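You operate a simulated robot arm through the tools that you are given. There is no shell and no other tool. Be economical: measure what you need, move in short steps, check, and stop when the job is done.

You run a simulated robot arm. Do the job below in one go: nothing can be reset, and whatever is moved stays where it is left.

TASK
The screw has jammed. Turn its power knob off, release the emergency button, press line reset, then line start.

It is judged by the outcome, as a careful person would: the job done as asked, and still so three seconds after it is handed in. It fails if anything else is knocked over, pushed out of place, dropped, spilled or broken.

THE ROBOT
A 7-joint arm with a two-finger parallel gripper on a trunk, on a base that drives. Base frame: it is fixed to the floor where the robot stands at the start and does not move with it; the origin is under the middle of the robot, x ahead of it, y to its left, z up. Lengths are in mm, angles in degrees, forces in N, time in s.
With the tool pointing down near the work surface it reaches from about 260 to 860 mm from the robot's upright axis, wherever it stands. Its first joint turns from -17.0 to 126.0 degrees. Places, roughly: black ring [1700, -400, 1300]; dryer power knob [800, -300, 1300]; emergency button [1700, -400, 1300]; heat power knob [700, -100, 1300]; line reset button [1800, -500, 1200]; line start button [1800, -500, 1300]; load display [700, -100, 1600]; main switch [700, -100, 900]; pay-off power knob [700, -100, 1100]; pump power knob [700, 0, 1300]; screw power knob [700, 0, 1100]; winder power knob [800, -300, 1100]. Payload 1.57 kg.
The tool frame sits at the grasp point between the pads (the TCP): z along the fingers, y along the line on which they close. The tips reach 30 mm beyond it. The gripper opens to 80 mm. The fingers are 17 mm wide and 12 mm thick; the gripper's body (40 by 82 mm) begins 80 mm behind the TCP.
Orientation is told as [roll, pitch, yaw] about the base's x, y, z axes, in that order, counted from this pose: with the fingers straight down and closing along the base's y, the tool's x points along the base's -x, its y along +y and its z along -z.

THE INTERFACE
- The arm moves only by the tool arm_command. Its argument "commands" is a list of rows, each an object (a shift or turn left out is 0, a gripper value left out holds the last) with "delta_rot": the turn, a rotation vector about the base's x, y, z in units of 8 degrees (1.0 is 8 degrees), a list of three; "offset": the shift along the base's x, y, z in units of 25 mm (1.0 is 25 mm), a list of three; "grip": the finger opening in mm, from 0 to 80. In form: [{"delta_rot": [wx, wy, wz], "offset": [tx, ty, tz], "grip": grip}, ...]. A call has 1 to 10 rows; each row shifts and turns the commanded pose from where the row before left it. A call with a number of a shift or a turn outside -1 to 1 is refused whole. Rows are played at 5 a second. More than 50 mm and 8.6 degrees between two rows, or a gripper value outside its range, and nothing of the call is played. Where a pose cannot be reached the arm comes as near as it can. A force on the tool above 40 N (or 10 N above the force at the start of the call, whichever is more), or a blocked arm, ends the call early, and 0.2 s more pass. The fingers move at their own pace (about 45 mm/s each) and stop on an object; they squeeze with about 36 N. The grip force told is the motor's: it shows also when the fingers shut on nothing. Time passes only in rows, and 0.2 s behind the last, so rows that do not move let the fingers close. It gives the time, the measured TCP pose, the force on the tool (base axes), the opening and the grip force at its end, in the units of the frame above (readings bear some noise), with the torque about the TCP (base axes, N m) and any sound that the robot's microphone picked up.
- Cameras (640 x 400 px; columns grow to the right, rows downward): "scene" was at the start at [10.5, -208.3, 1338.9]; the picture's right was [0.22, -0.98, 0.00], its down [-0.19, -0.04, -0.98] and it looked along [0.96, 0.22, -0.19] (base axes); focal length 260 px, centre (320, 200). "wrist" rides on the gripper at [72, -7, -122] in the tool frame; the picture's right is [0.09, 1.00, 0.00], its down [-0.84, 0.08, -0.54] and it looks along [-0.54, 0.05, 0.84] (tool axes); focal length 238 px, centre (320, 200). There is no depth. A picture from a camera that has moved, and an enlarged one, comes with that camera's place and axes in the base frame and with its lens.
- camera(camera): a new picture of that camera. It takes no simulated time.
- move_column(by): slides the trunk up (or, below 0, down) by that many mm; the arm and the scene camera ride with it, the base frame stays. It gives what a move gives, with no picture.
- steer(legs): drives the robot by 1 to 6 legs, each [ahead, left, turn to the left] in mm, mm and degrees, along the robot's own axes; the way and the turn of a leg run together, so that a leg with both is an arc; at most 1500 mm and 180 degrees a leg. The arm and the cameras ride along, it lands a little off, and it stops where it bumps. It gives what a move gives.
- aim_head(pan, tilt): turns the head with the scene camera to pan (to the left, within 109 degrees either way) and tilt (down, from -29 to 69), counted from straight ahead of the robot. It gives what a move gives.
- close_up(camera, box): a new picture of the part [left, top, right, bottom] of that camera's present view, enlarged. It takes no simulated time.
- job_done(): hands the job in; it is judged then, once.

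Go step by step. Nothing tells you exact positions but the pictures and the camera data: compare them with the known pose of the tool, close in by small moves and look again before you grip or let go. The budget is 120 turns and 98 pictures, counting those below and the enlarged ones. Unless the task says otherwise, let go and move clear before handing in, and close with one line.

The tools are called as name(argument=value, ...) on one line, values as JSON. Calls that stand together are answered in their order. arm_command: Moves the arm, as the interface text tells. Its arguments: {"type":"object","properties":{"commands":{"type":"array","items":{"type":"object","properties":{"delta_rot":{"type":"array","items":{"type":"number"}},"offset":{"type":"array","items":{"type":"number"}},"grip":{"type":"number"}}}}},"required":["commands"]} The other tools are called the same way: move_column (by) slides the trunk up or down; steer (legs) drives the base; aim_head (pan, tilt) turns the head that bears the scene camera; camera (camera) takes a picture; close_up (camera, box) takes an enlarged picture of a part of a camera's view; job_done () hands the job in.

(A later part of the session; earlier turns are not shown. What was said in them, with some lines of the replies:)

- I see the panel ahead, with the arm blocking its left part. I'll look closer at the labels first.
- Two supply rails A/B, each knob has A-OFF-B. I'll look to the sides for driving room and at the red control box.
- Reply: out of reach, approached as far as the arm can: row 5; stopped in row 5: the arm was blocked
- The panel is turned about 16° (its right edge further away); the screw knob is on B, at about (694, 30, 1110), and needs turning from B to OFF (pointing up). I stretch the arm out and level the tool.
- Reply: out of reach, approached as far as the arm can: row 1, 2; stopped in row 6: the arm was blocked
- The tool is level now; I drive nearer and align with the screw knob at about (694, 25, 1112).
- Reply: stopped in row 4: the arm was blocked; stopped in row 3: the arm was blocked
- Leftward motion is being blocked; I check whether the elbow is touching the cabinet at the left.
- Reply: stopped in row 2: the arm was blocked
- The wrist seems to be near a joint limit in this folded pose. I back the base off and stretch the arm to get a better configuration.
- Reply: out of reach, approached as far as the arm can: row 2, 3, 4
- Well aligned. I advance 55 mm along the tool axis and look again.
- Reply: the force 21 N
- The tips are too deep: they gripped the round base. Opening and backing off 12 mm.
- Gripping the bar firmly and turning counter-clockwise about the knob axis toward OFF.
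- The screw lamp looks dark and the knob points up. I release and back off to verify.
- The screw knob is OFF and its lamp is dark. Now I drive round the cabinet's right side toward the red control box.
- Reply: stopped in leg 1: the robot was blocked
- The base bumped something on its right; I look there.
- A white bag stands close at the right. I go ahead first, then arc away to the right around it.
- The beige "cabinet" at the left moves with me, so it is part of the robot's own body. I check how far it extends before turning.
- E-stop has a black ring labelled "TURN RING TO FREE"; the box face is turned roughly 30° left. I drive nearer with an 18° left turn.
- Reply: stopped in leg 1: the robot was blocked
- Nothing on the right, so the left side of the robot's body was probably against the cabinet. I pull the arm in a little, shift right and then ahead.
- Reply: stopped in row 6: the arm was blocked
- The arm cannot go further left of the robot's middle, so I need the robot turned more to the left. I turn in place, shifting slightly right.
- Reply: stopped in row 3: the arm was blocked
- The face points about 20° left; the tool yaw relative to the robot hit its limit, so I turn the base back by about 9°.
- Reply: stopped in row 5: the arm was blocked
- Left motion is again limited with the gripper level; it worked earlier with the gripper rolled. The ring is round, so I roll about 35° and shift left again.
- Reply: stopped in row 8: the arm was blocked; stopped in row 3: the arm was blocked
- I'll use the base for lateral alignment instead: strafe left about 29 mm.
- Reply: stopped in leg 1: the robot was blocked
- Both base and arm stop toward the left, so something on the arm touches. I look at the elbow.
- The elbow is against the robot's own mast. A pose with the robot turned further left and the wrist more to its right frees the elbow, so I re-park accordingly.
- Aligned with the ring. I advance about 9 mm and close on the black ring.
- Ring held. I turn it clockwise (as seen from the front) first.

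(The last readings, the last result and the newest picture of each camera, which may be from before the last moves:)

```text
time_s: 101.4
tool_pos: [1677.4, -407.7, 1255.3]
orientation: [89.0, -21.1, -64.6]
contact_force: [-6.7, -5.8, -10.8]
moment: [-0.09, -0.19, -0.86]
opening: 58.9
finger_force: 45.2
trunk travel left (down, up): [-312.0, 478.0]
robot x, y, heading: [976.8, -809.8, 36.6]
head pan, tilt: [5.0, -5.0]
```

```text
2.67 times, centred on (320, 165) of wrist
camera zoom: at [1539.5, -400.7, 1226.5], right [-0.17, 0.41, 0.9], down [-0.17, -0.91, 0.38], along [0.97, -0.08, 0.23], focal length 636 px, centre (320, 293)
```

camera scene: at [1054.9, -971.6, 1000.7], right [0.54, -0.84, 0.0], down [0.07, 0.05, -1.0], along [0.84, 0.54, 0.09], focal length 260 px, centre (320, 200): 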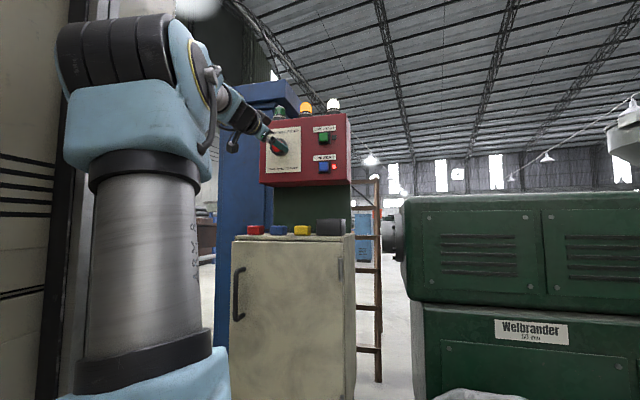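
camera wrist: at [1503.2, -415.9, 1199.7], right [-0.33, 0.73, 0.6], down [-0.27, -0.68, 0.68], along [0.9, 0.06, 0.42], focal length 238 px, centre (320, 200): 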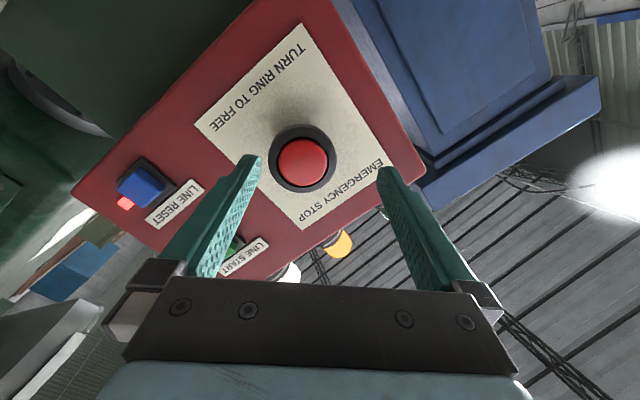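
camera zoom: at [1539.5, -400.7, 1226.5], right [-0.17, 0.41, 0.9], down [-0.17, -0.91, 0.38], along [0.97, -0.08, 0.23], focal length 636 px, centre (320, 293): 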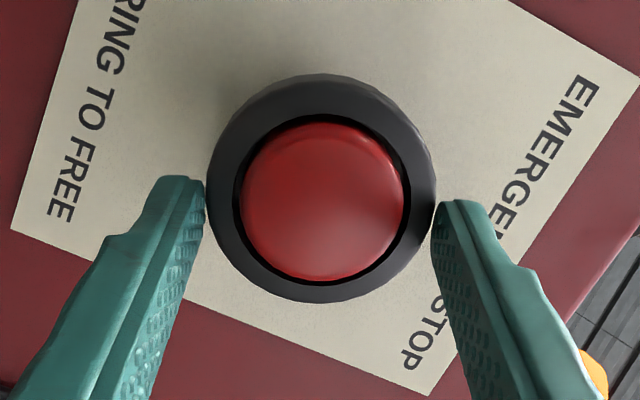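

arm_command(commands=[{"delta_rot": [0.6, 0.28, 0]}, {"delta_rot": [0.6, 0.28, 0]}, {"delta_rot": [0.6, 0.28, 0]}, {"delta_rot": [0.6, 0.28, 0]}])

close_up(camera="wrist", box=[200, 90, 440, 240])

```text
time_s: 102.4
tool_pos: [1679.3, -406.7, 1255.7]
orientation: [88.9, 0.2, -64.7]
contact_force: [1.5, -11.3, -29.7]
moment: [-0.27, 0.02, -0.44]
opening: 58.6
finger_force: 45.4
trunk travel left (down, up): [-312.0, 478.0]
robot x, y, heading: [978.1, -808.9, 36.9]
head pan, tilt: [5.0, -5.0]
```

```text
2.67 times, centred on (320, 165) of wrist
camera zoom: at [1537.9, -394.0, 1250.7], right [-0.02, 0.09, 1.0], down [-0.13, -0.99, 0.08], along [0.99, -0.13, 0.03], focal length 636 px, centre (320, 293)
```

zoom: 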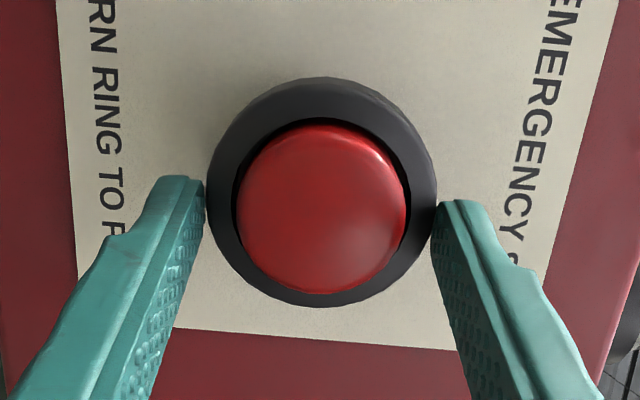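

The red cap appears to have popped out. I let go, back off and check.

arm_command(commands=[{"grip": 80}, {}, {"offset": [-0.8, -0.37, 0]}, {"offset": [-0.8, -0.37, 0]}, {"offset": [-0.8, -0.37, 0]}, {}])

close_up(camera="scene", box=[210, 80, 370, 200])

camera(camera="wrist")

```text
time_s: 103.8
tool_pos: [1617.0, -435.4, 1257.9]
orientation: [89.4, 0.1, -64.6]
contact_force: [-1.1, 0.2, 0.1]
moment: [0.02, -0.01, -0.06]
opening: 79.9
finger_force: 0.0
trunk travel left (down, up): [-312.0, 478.0]
robot x, y, heading: [971.6, -809.4, 37.1]
head pan, tilt: [5.0, -5.0]
```

```text
3.33 times, centred on (290, 140) of scene
camera zoom: at [1112.6, -982.2, 1001.4], right [0.66, -0.75, 0.0], down [0.06, 0.06, -1.0], along [0.74, 0.66, 0.09], focal length 866 px, centre (420, 400)
```

zoom: 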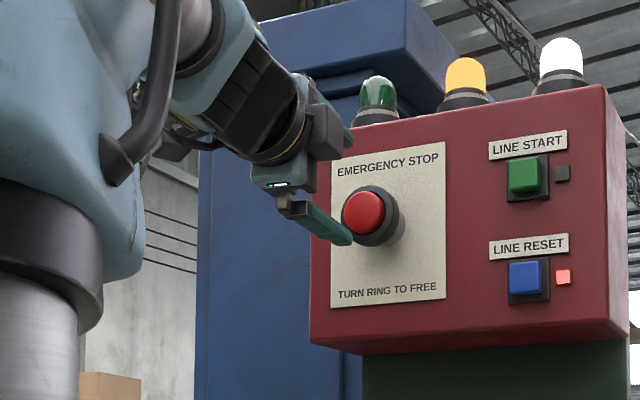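

```text
22 pictures are left
camera wrist: at [1476.5, -421.5, 1252.5], right [-0.03, 0.09, 1.0], down [-0.13, -0.99, 0.08], along [0.99, -0.13, 0.04], focal length 238 px, centre (320, 200)
```

wrist: 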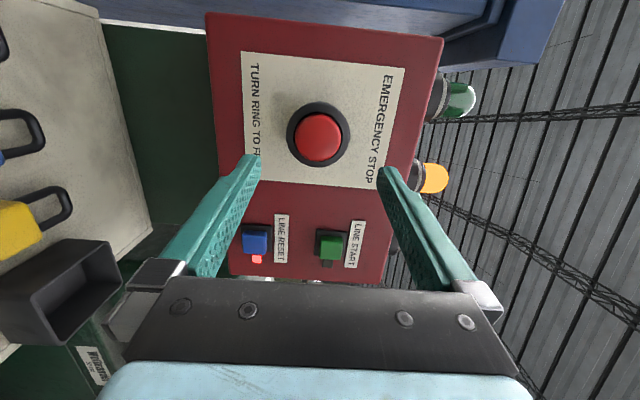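

The red button is out again. Now line reset at about (1758, -514, 1190): I close the fingers, lower the trunk and slide right in front of it.

move_column(by=-67)

arm_command(commands=[{"offset": [0.34, -0.94, 0], "grip": 0}, {"offset": [0.34, -0.94, 0]}, {"offset": [0.34, -0.94, 0]}, {"offset": [0.34, -0.94, 0]}, {"offset": [0.34, -0.94, 0]}, {}, {}])

camera(camera="wrist")

camera(camera="scene")

```text
time_s: 104.9
tool_pos: [1618.4, -433.8, 1190.9]
orientation: [89.5, 0.1, -64.5]
contact_force: [1.1, 0.4, -0.1]
moment: [-0.02, -0.03, 0.02]
opening: 80.0
finger_force: 0.0
trunk travel left (down, up): [-245.0, 545.0]
robot x, y, heading: [975.2, -807.1, 36.6]
head pan, tilt: [5.0, -5.0]
```

```text
time_s: 106.5
tool_pos: [1659.2, -550.8, 1191.9]
orientation: [89.3, 0.1, -64.5]
contact_force: [-1.2, 0.8, -0.6]
moment: [-0.02, 0.01, -0.01]
opening: 0.0
finger_force: 21.8
trunk travel left (down, up): [-245.0, 545.0]
robot x, y, heading: [976.4, -813.1, 36.4]
head pan, tilt: [5.0, -5.0]
```

```text
21 pictures are left
camera wrist: at [1518.2, -538.5, 1186.4], right [-0.03, 0.09, 1.0], down [-0.13, -0.99, 0.08], along [0.99, -0.13, 0.04], focal length 238 px, centre (320, 200)
```

wrist: 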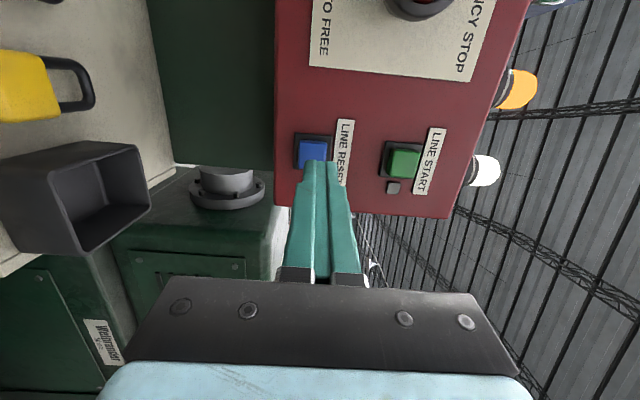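

```text
20 pictures are left
camera scene: at [1112.7, -982.3, 934.4], right [0.66, -0.75, 0.0], down [0.06, 0.06, -1.0], along [0.74, 0.66, 0.09], focal length 260 px, centre (320, 200)
```

scene: 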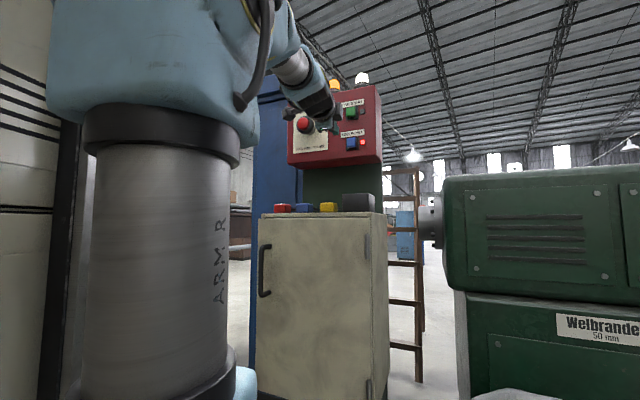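

arm_command(commands=[{"offset": [0.25, -0.68, -0.26]}, {"offset": [0.8, 0.37, 0]}, {"offset": [0.8, 0.37, 0]}, {}])

close_up(camera="wrist", box=[220, 70, 460, 220])

```text
time_s: 107.5
tool_pos: [1705.1, -549.6, 1184.7]
orientation: [89.4, 0.1, -64.6]
contact_force: [0.6, -0.2, 0.8]
moment: [0.0, -0.02, 0.0]
opening: 0.1
finger_force: 21.1
trunk travel left (down, up): [-245.0, 545.0]
robot x, y, heading: [974.4, -811.2, 36.5]
head pan, tilt: [5.0, -5.0]
```

```text
2.67 times, centred on (340, 145) of wrist
camera zoom: at [1564.2, -536.6, 1179.7], right [-0.03, 0.09, 1.0], down [-0.13, -0.99, 0.08], along [0.99, -0.13, 0.04], focal length 636 px, centre (267, 347)
```

zoom: 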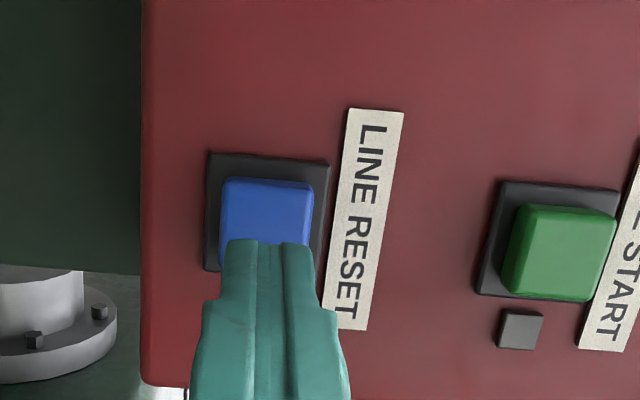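

arm_command(commands=[{"offset": [-0.08, 0.22, 0]}, {"offset": [0.3, 0.13, 0]}, {"offset": [0.18, 0.08, 0]}, {"offset": [0.18, 0.08, 0]}])

close_up(camera="wrist", box=[220, 70, 460, 220])

```text
time_s: 108.5
tool_pos: [1719.1, -536.8, 1184.3]
orientation: [89.6, 0.1, -64.7]
contact_force: [-0.5, 1.5, 0.1]
moment: [-0.02, 0.04, -0.12]
opening: 0.0
finger_force: 21.3
trunk travel left (down, up): [-245.0, 545.0]
robot x, y, heading: [973.3, -809.1, 36.5]
head pan, tilt: [5.0, -5.0]
```

```text
2.67 times, centred on (340, 145) of wrist
camera zoom: at [1578.2, -523.0, 1178.9], right [-0.03, 0.09, 1.0], down [-0.13, -0.99, 0.08], along [0.99, -0.13, 0.04], focal length 636 px, centre (267, 347)
```

zoom: 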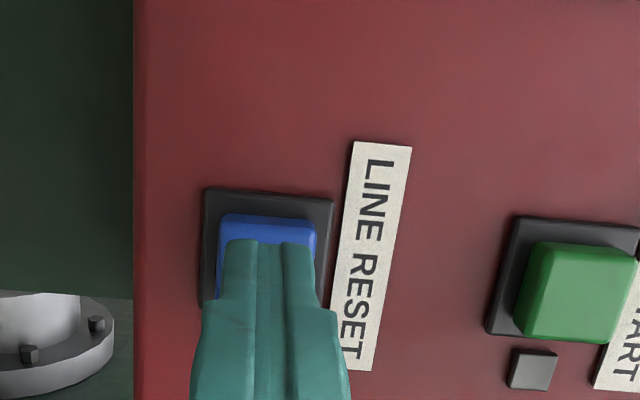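

arm_command(commands=[{"offset": [0.11, 0.05, 0]}, {"offset": [0.11, 0.05, 0]}, {"offset": [0.11, 0.05, 0]}])

close_up(camera="scene", box=[270, 60, 400, 170])

```text
time_s: 109.3
tool_pos: [1728.3, -533.8, 1184.2]
orientation: [89.4, 0.1, -64.5]
contact_force: [0.3, -0.2, -0.4]
moment: [0.02, 0.02, 0.01]
opening: 0.0
finger_force: 21.5
trunk travel left (down, up): [-245.0, 545.0]
robot x, y, heading: [971.5, -807.2, 36.8]
head pan, tilt: [5.0, -5.0]
```

```text
3.64 times, centred on (335, 115) of scene
camera zoom: at [1112.8, -982.3, 934.4], right [0.66, -0.75, 0.0], down [0.06, 0.06, -1.0], along [0.74, 0.66, 0.09], focal length 945 px, centre (266, 509)
```

zoom: 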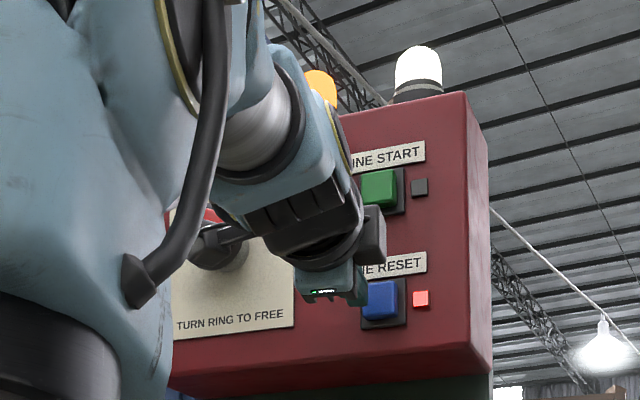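

arm_command(commands=[{"offset": [0.11, 0.05, 0]}, {"offset": [0.11, 0.05, 0]}, {"offset": [0.11, 0.05, 0]}])

close_up(camera="wrist", box=[220, 70, 460, 220])

```text
time_s: 110.1
tool_pos: [1737.4, -530.5, 1184.4]
orientation: [89.4, 0.0, -64.5]
contact_force: [0.3, 0.6, 0.0]
moment: [0.03, 0.01, -0.01]
opening: 0.2
finger_force: 21.8
trunk travel left (down, up): [-245.0, 545.0]
robot x, y, heading: [975.5, -806.6, 37.0]
head pan, tilt: [5.0, -5.0]
```

```text
2.67 times, centred on (340, 145) of wrist
camera zoom: at [1595.9, -517.3, 1178.7], right [-0.03, 0.09, 1.0], down [-0.13, -0.99, 0.08], along [0.99, -0.13, 0.04], focal length 636 px, centre (267, 347)
```

zoom: 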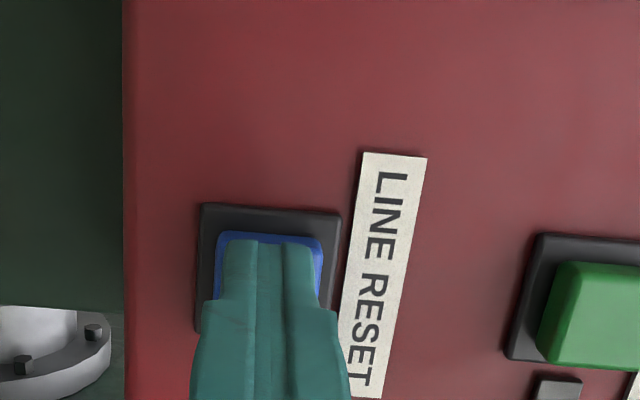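

arm_command(commands=[{"offset": [0.11, 0.05, 0]}, {"offset": [0.11, 0.05, 0]}, {"offset": [0.11, 0.05, 0]}])

close_up(camera="scene", box=[270, 60, 400, 170])

```text
time_s: 110.9
tool_pos: [1744.1, -525.4, 1184.8]
orientation: [89.4, 0.1, -64.4]
contact_force: [-0.4, -0.6, -0.4]
moment: [-0.02, 0.02, -0.02]
opening: 0.0
finger_force: 21.5
trunk travel left (down, up): [-245.0, 545.0]
robot x, y, heading: [972.3, -810.0, 36.5]
head pan, tilt: [5.0, -5.0]
```

```text
3.64 times, centred on (335, 115) of scene
camera zoom: at [1112.7, -982.3, 934.4], right [0.66, -0.75, 0.0], down [0.07, 0.06, -1.0], along [0.74, 0.66, 0.09], focal length 945 px, centre (266, 509)
```

zoom: 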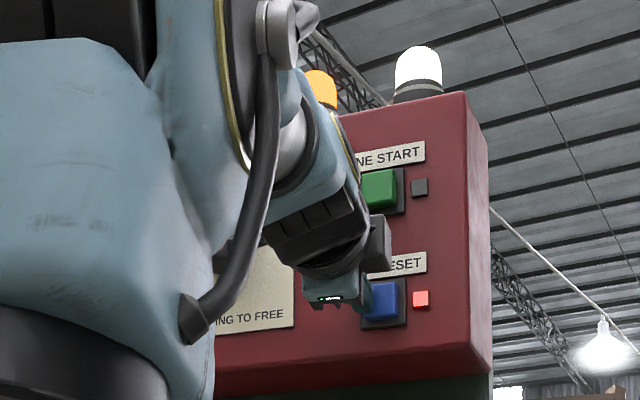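

arm_command(commands=[{"offset": [0.13, 0.06, 0]}, {"offset": [0.13, 0.06, 0]}, {"offset": [0.13, 0.06, 0]}])

close_up(camera="scene", box=[270, 60, 400, 170])

```text
time_s: 111.7
tool_pos: [1751.5, -524.8, 1186.7]
orientation: [89.3, 0.1, -64.7]
contact_force: [-30.2, -13.6, -12.4]
moment: [-0.03, 0.36, -0.26]
opening: 0.0
finger_force: 21.3
trunk travel left (down, up): [-245.0, 545.0]
robot x, y, heading: [973.0, -811.4, 36.5]
head pan, tilt: [5.0, -5.0]
heard: click
stopped in row 3: the force on the tool passed its limit at 43 N (the readings are from after the stop); the commanded pose is now the measured one
```

```text
3.64 times, centred on (335, 115) of scene
camera zoom: at [1111.6, -982.9, 934.4], right [0.66, -0.75, 0.0], down [0.07, 0.06, -1.0], along [0.75, 0.66, 0.09], focal length 945 px, centre (266, 509)
```

zoom: 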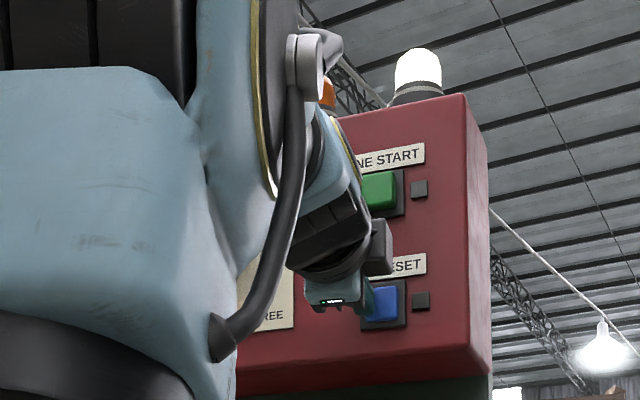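

Reset clicked and its red lamp went out. I back off, rise about 91 mm and check alignment with line start.

arm_command(commands=[{"offset": [-0.7, -0.32, 0]}, {"offset": [-0.7, -0.32, 0]}, {}])

move_column(by=91)

close_up(camera="wrist", box=[220, 70, 460, 220])

close_up(camera="scene", box=[250, 70, 410, 200])

```text
time_s: 112.5
tool_pos: [1717.8, -537.1, 1184.8]
orientation: [89.3, 0.0, -64.8]
contact_force: [0.0, 0.7, 0.9]
moment: [0.03, 0.01, 0.01]
opening: 0.0
finger_force: 20.6
trunk travel left (down, up): [-245.0, 545.0]
robot x, y, heading: [973.2, -811.9, 36.5]
head pan, tilt: [5.0, -5.0]
```

```text
time_s: 113.7
tool_pos: [1719.1, -539.2, 1276.6]
orientation: [89.3, 0.1, -64.7]
contact_force: [-0.9, 0.6, 0.2]
moment: [0.01, 0.01, 0.01]
opening: 0.0
finger_force: 21.2
trunk travel left (down, up): [-336.0, 454.0]
robot x, y, heading: [970.5, -812.7, 36.6]
head pan, tilt: [5.0, -5.0]
```

```text
2.67 times, centred on (340, 145) of wrist
camera zoom: at [1577.4, -525.3, 1270.2], right [-0.03, 0.09, 1.0], down [-0.13, -0.99, 0.08], along [0.99, -0.13, 0.04], focal length 636 px, centre (267, 347)
```

zoom: 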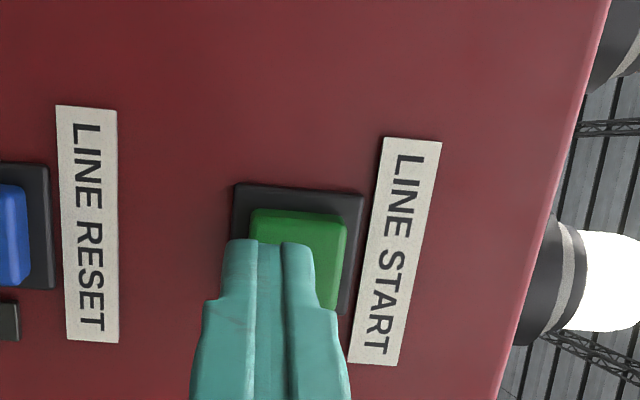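

```text
3.08 times, centred on (330, 135) of scene
camera zoom: at [1112.5, -982.4, 1025.4], right [0.66, -0.75, 0.0], down [0.07, 0.06, -1.0], along [0.75, 0.66, 0.09], focal length 799 px, centre (289, 400)
```

zoom: 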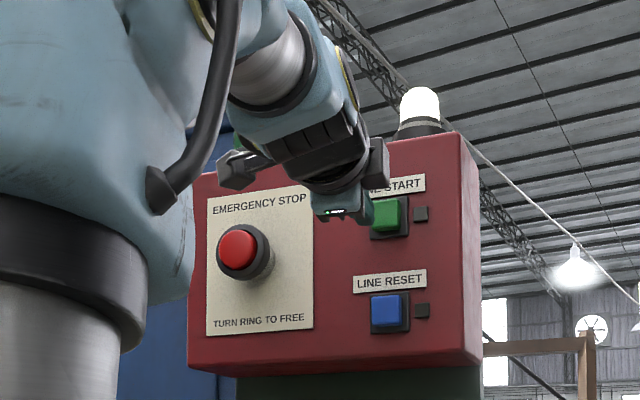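

E-stop clearly out, reset lamp off. I rise 9 mm and press line start.

arm_command(commands=[{"offset": [0, 0, 0.36]}, {"offset": [0.4, 0.18, 0]}, {"offset": [0.4, 0.18, 0]}, {"offset": [0.13, 0.06, 0]}, {"offset": [0.13, 0.06, 0]}, {"offset": [0.13, 0.06, 0]}, {"offset": [0.13, 0.06, 0]}, {"offset": [0.13, 0.06, 0]}])

close_up(camera="scene", box=[250, 70, 410, 200])

```text
time_s: 115.6
tool_pos: [1750.5, -523.5, 1284.5]
orientation: [89.2, 0.0, -64.8]
contact_force: [-29.4, -13.7, -11.3]
moment: [-0.01, 0.3, -0.31]
opening: 0.0
finger_force: 21.5
trunk travel left (down, up): [-336.0, 454.0]
robot x, y, heading: [973.6, -811.3, 36.8]
head pan, tilt: [5.0, -5.0]
heard: click
stopped in row 8: the force on the tool passed its limit at 42 N (the readings are from after the stop); the commanded pose is now the measured one
```

```text
3.08 times, centred on (330, 135) of scene
camera zoom: at [1111.2, -983.1, 1025.4], right [0.66, -0.75, 0.0], down [0.07, 0.06, -1.0], along [0.75, 0.66, 0.09], focal length 799 px, centre (289, 400)
```

zoom: 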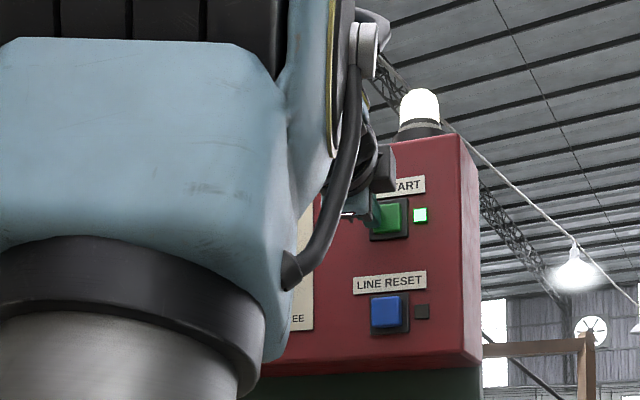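

The line-start lamp is green now. I back the tool well clear and check that everything holds.

arm_command(commands=[{"offset": [-0.8, -0.37, 0]}, {"offset": [-0.8, -0.37, 0]}, {"offset": [-0.8, -0.37, 0]}, {"offset": [-0.8, -0.37, 0]}, {}, {}])

camera(camera="wrist")

close_up(camera="scene", box=[220, 60, 440, 220])

```text
time_s: 117.0
tool_pos: [1679.7, -559.3, 1286.9]
orientation: [89.2, 0.0, -64.8]
contact_force: [-0.7, 0.0, -0.7]
moment: [0.03, 0.0, -0.01]
opening: 0.0
finger_force: 21.6
out of reach, approached as far as the arm can: row 2, 3
trunk travel left (down, up): [-336.0, 454.0]
robot x, y, heading: [974.9, -809.7, 36.7]
head pan, tilt: [5.0, -5.0]
```

```text
10 pictures are left
camera wrist: at [1539.0, -545.4, 1281.3], right [-0.03, 0.09, 1.0], down [-0.13, -0.99, 0.09], along [0.99, -0.13, 0.04], focal length 238 px, centre (320, 200)
```

wrist: 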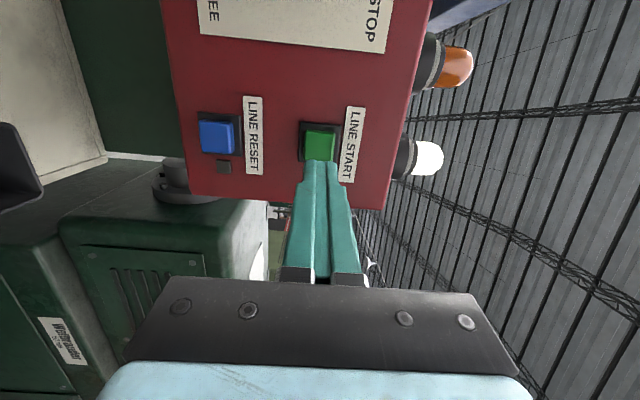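

```text
2.50 times, centred on (330, 140) of scene
camera zoom: at [1112.5, -982.3, 1025.5], right [0.66, -0.75, 0.0], down [0.07, 0.06, -1.0], along [0.75, 0.66, 0.09], focal length 650 px, centre (295, 350)
```

zoom: 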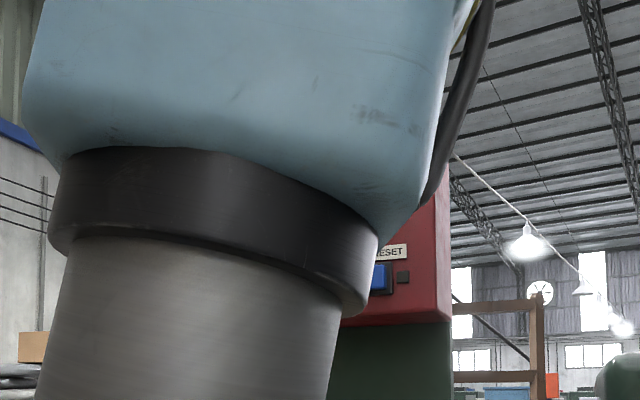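

steer(legs=[[-120, -20, 0]])

camera(camera="wrist")

camera(camera="scene")

```text
time_s: 118.2
tool_pos: [1594.1, -644.8, 1285.8]
orientation: [89.2, 0.1, -64.8]
contact_force: [-1.0, -1.1, -0.1]
moment: [0.0, 0.02, -0.02]
opening: 0.2
finger_force: 21.4
trunk travel left (down, up): [-336.0, 454.0]
robot x, y, heading: [891.4, -895.2, 36.6]
head pan, tilt: [5.0, -5.0]
```

```text
8 pictures are left
camera wrist: at [1454.2, -632.9, 1281.2], right [-0.03, 0.09, 1.0], down [-0.13, -0.99, 0.09], along [0.99, -0.13, 0.04], focal length 238 px, centre (320, 200)
```

wrist: 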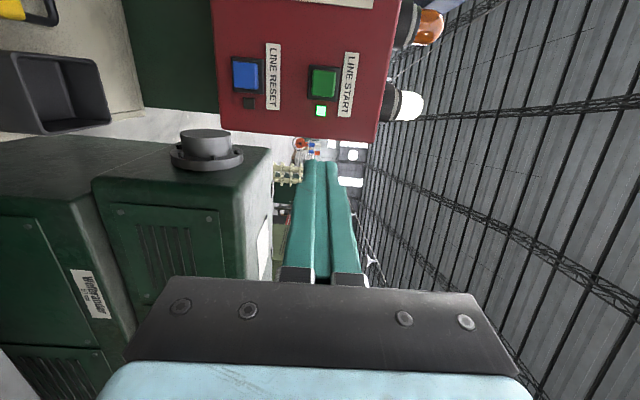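

```text
7 pictures are left
camera scene: at [1027.6, -1070.0, 1025.5], right [0.66, -0.75, 0.0], down [0.07, 0.06, -1.0], along [0.75, 0.66, 0.09], focal length 260 px, centre (320, 200)
```

scene: 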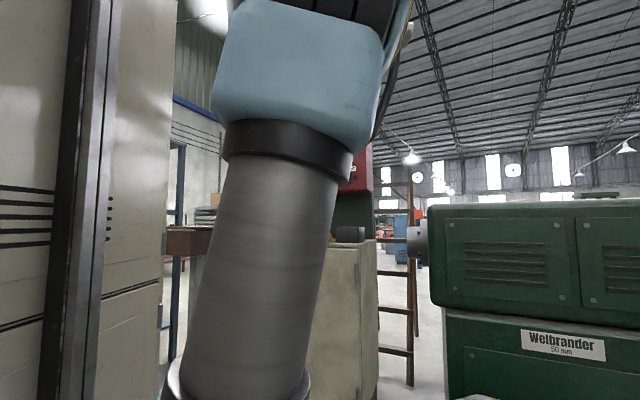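

The line-start lamp stays green, the reset lamp is off, the e-stop is released and the screw knob is at OFF. The tool is clear, so I hand the job in.

job_done()

```text
The job is handed in.
```

The screw's power knob is off, the emergency button is released, and line reset and line start have been pressed in that order; the start lamp was green and steady when I handed in. On the way, the base stopped against something on its right, probably the white bag; the pictures showed no clear shift in where it stands.
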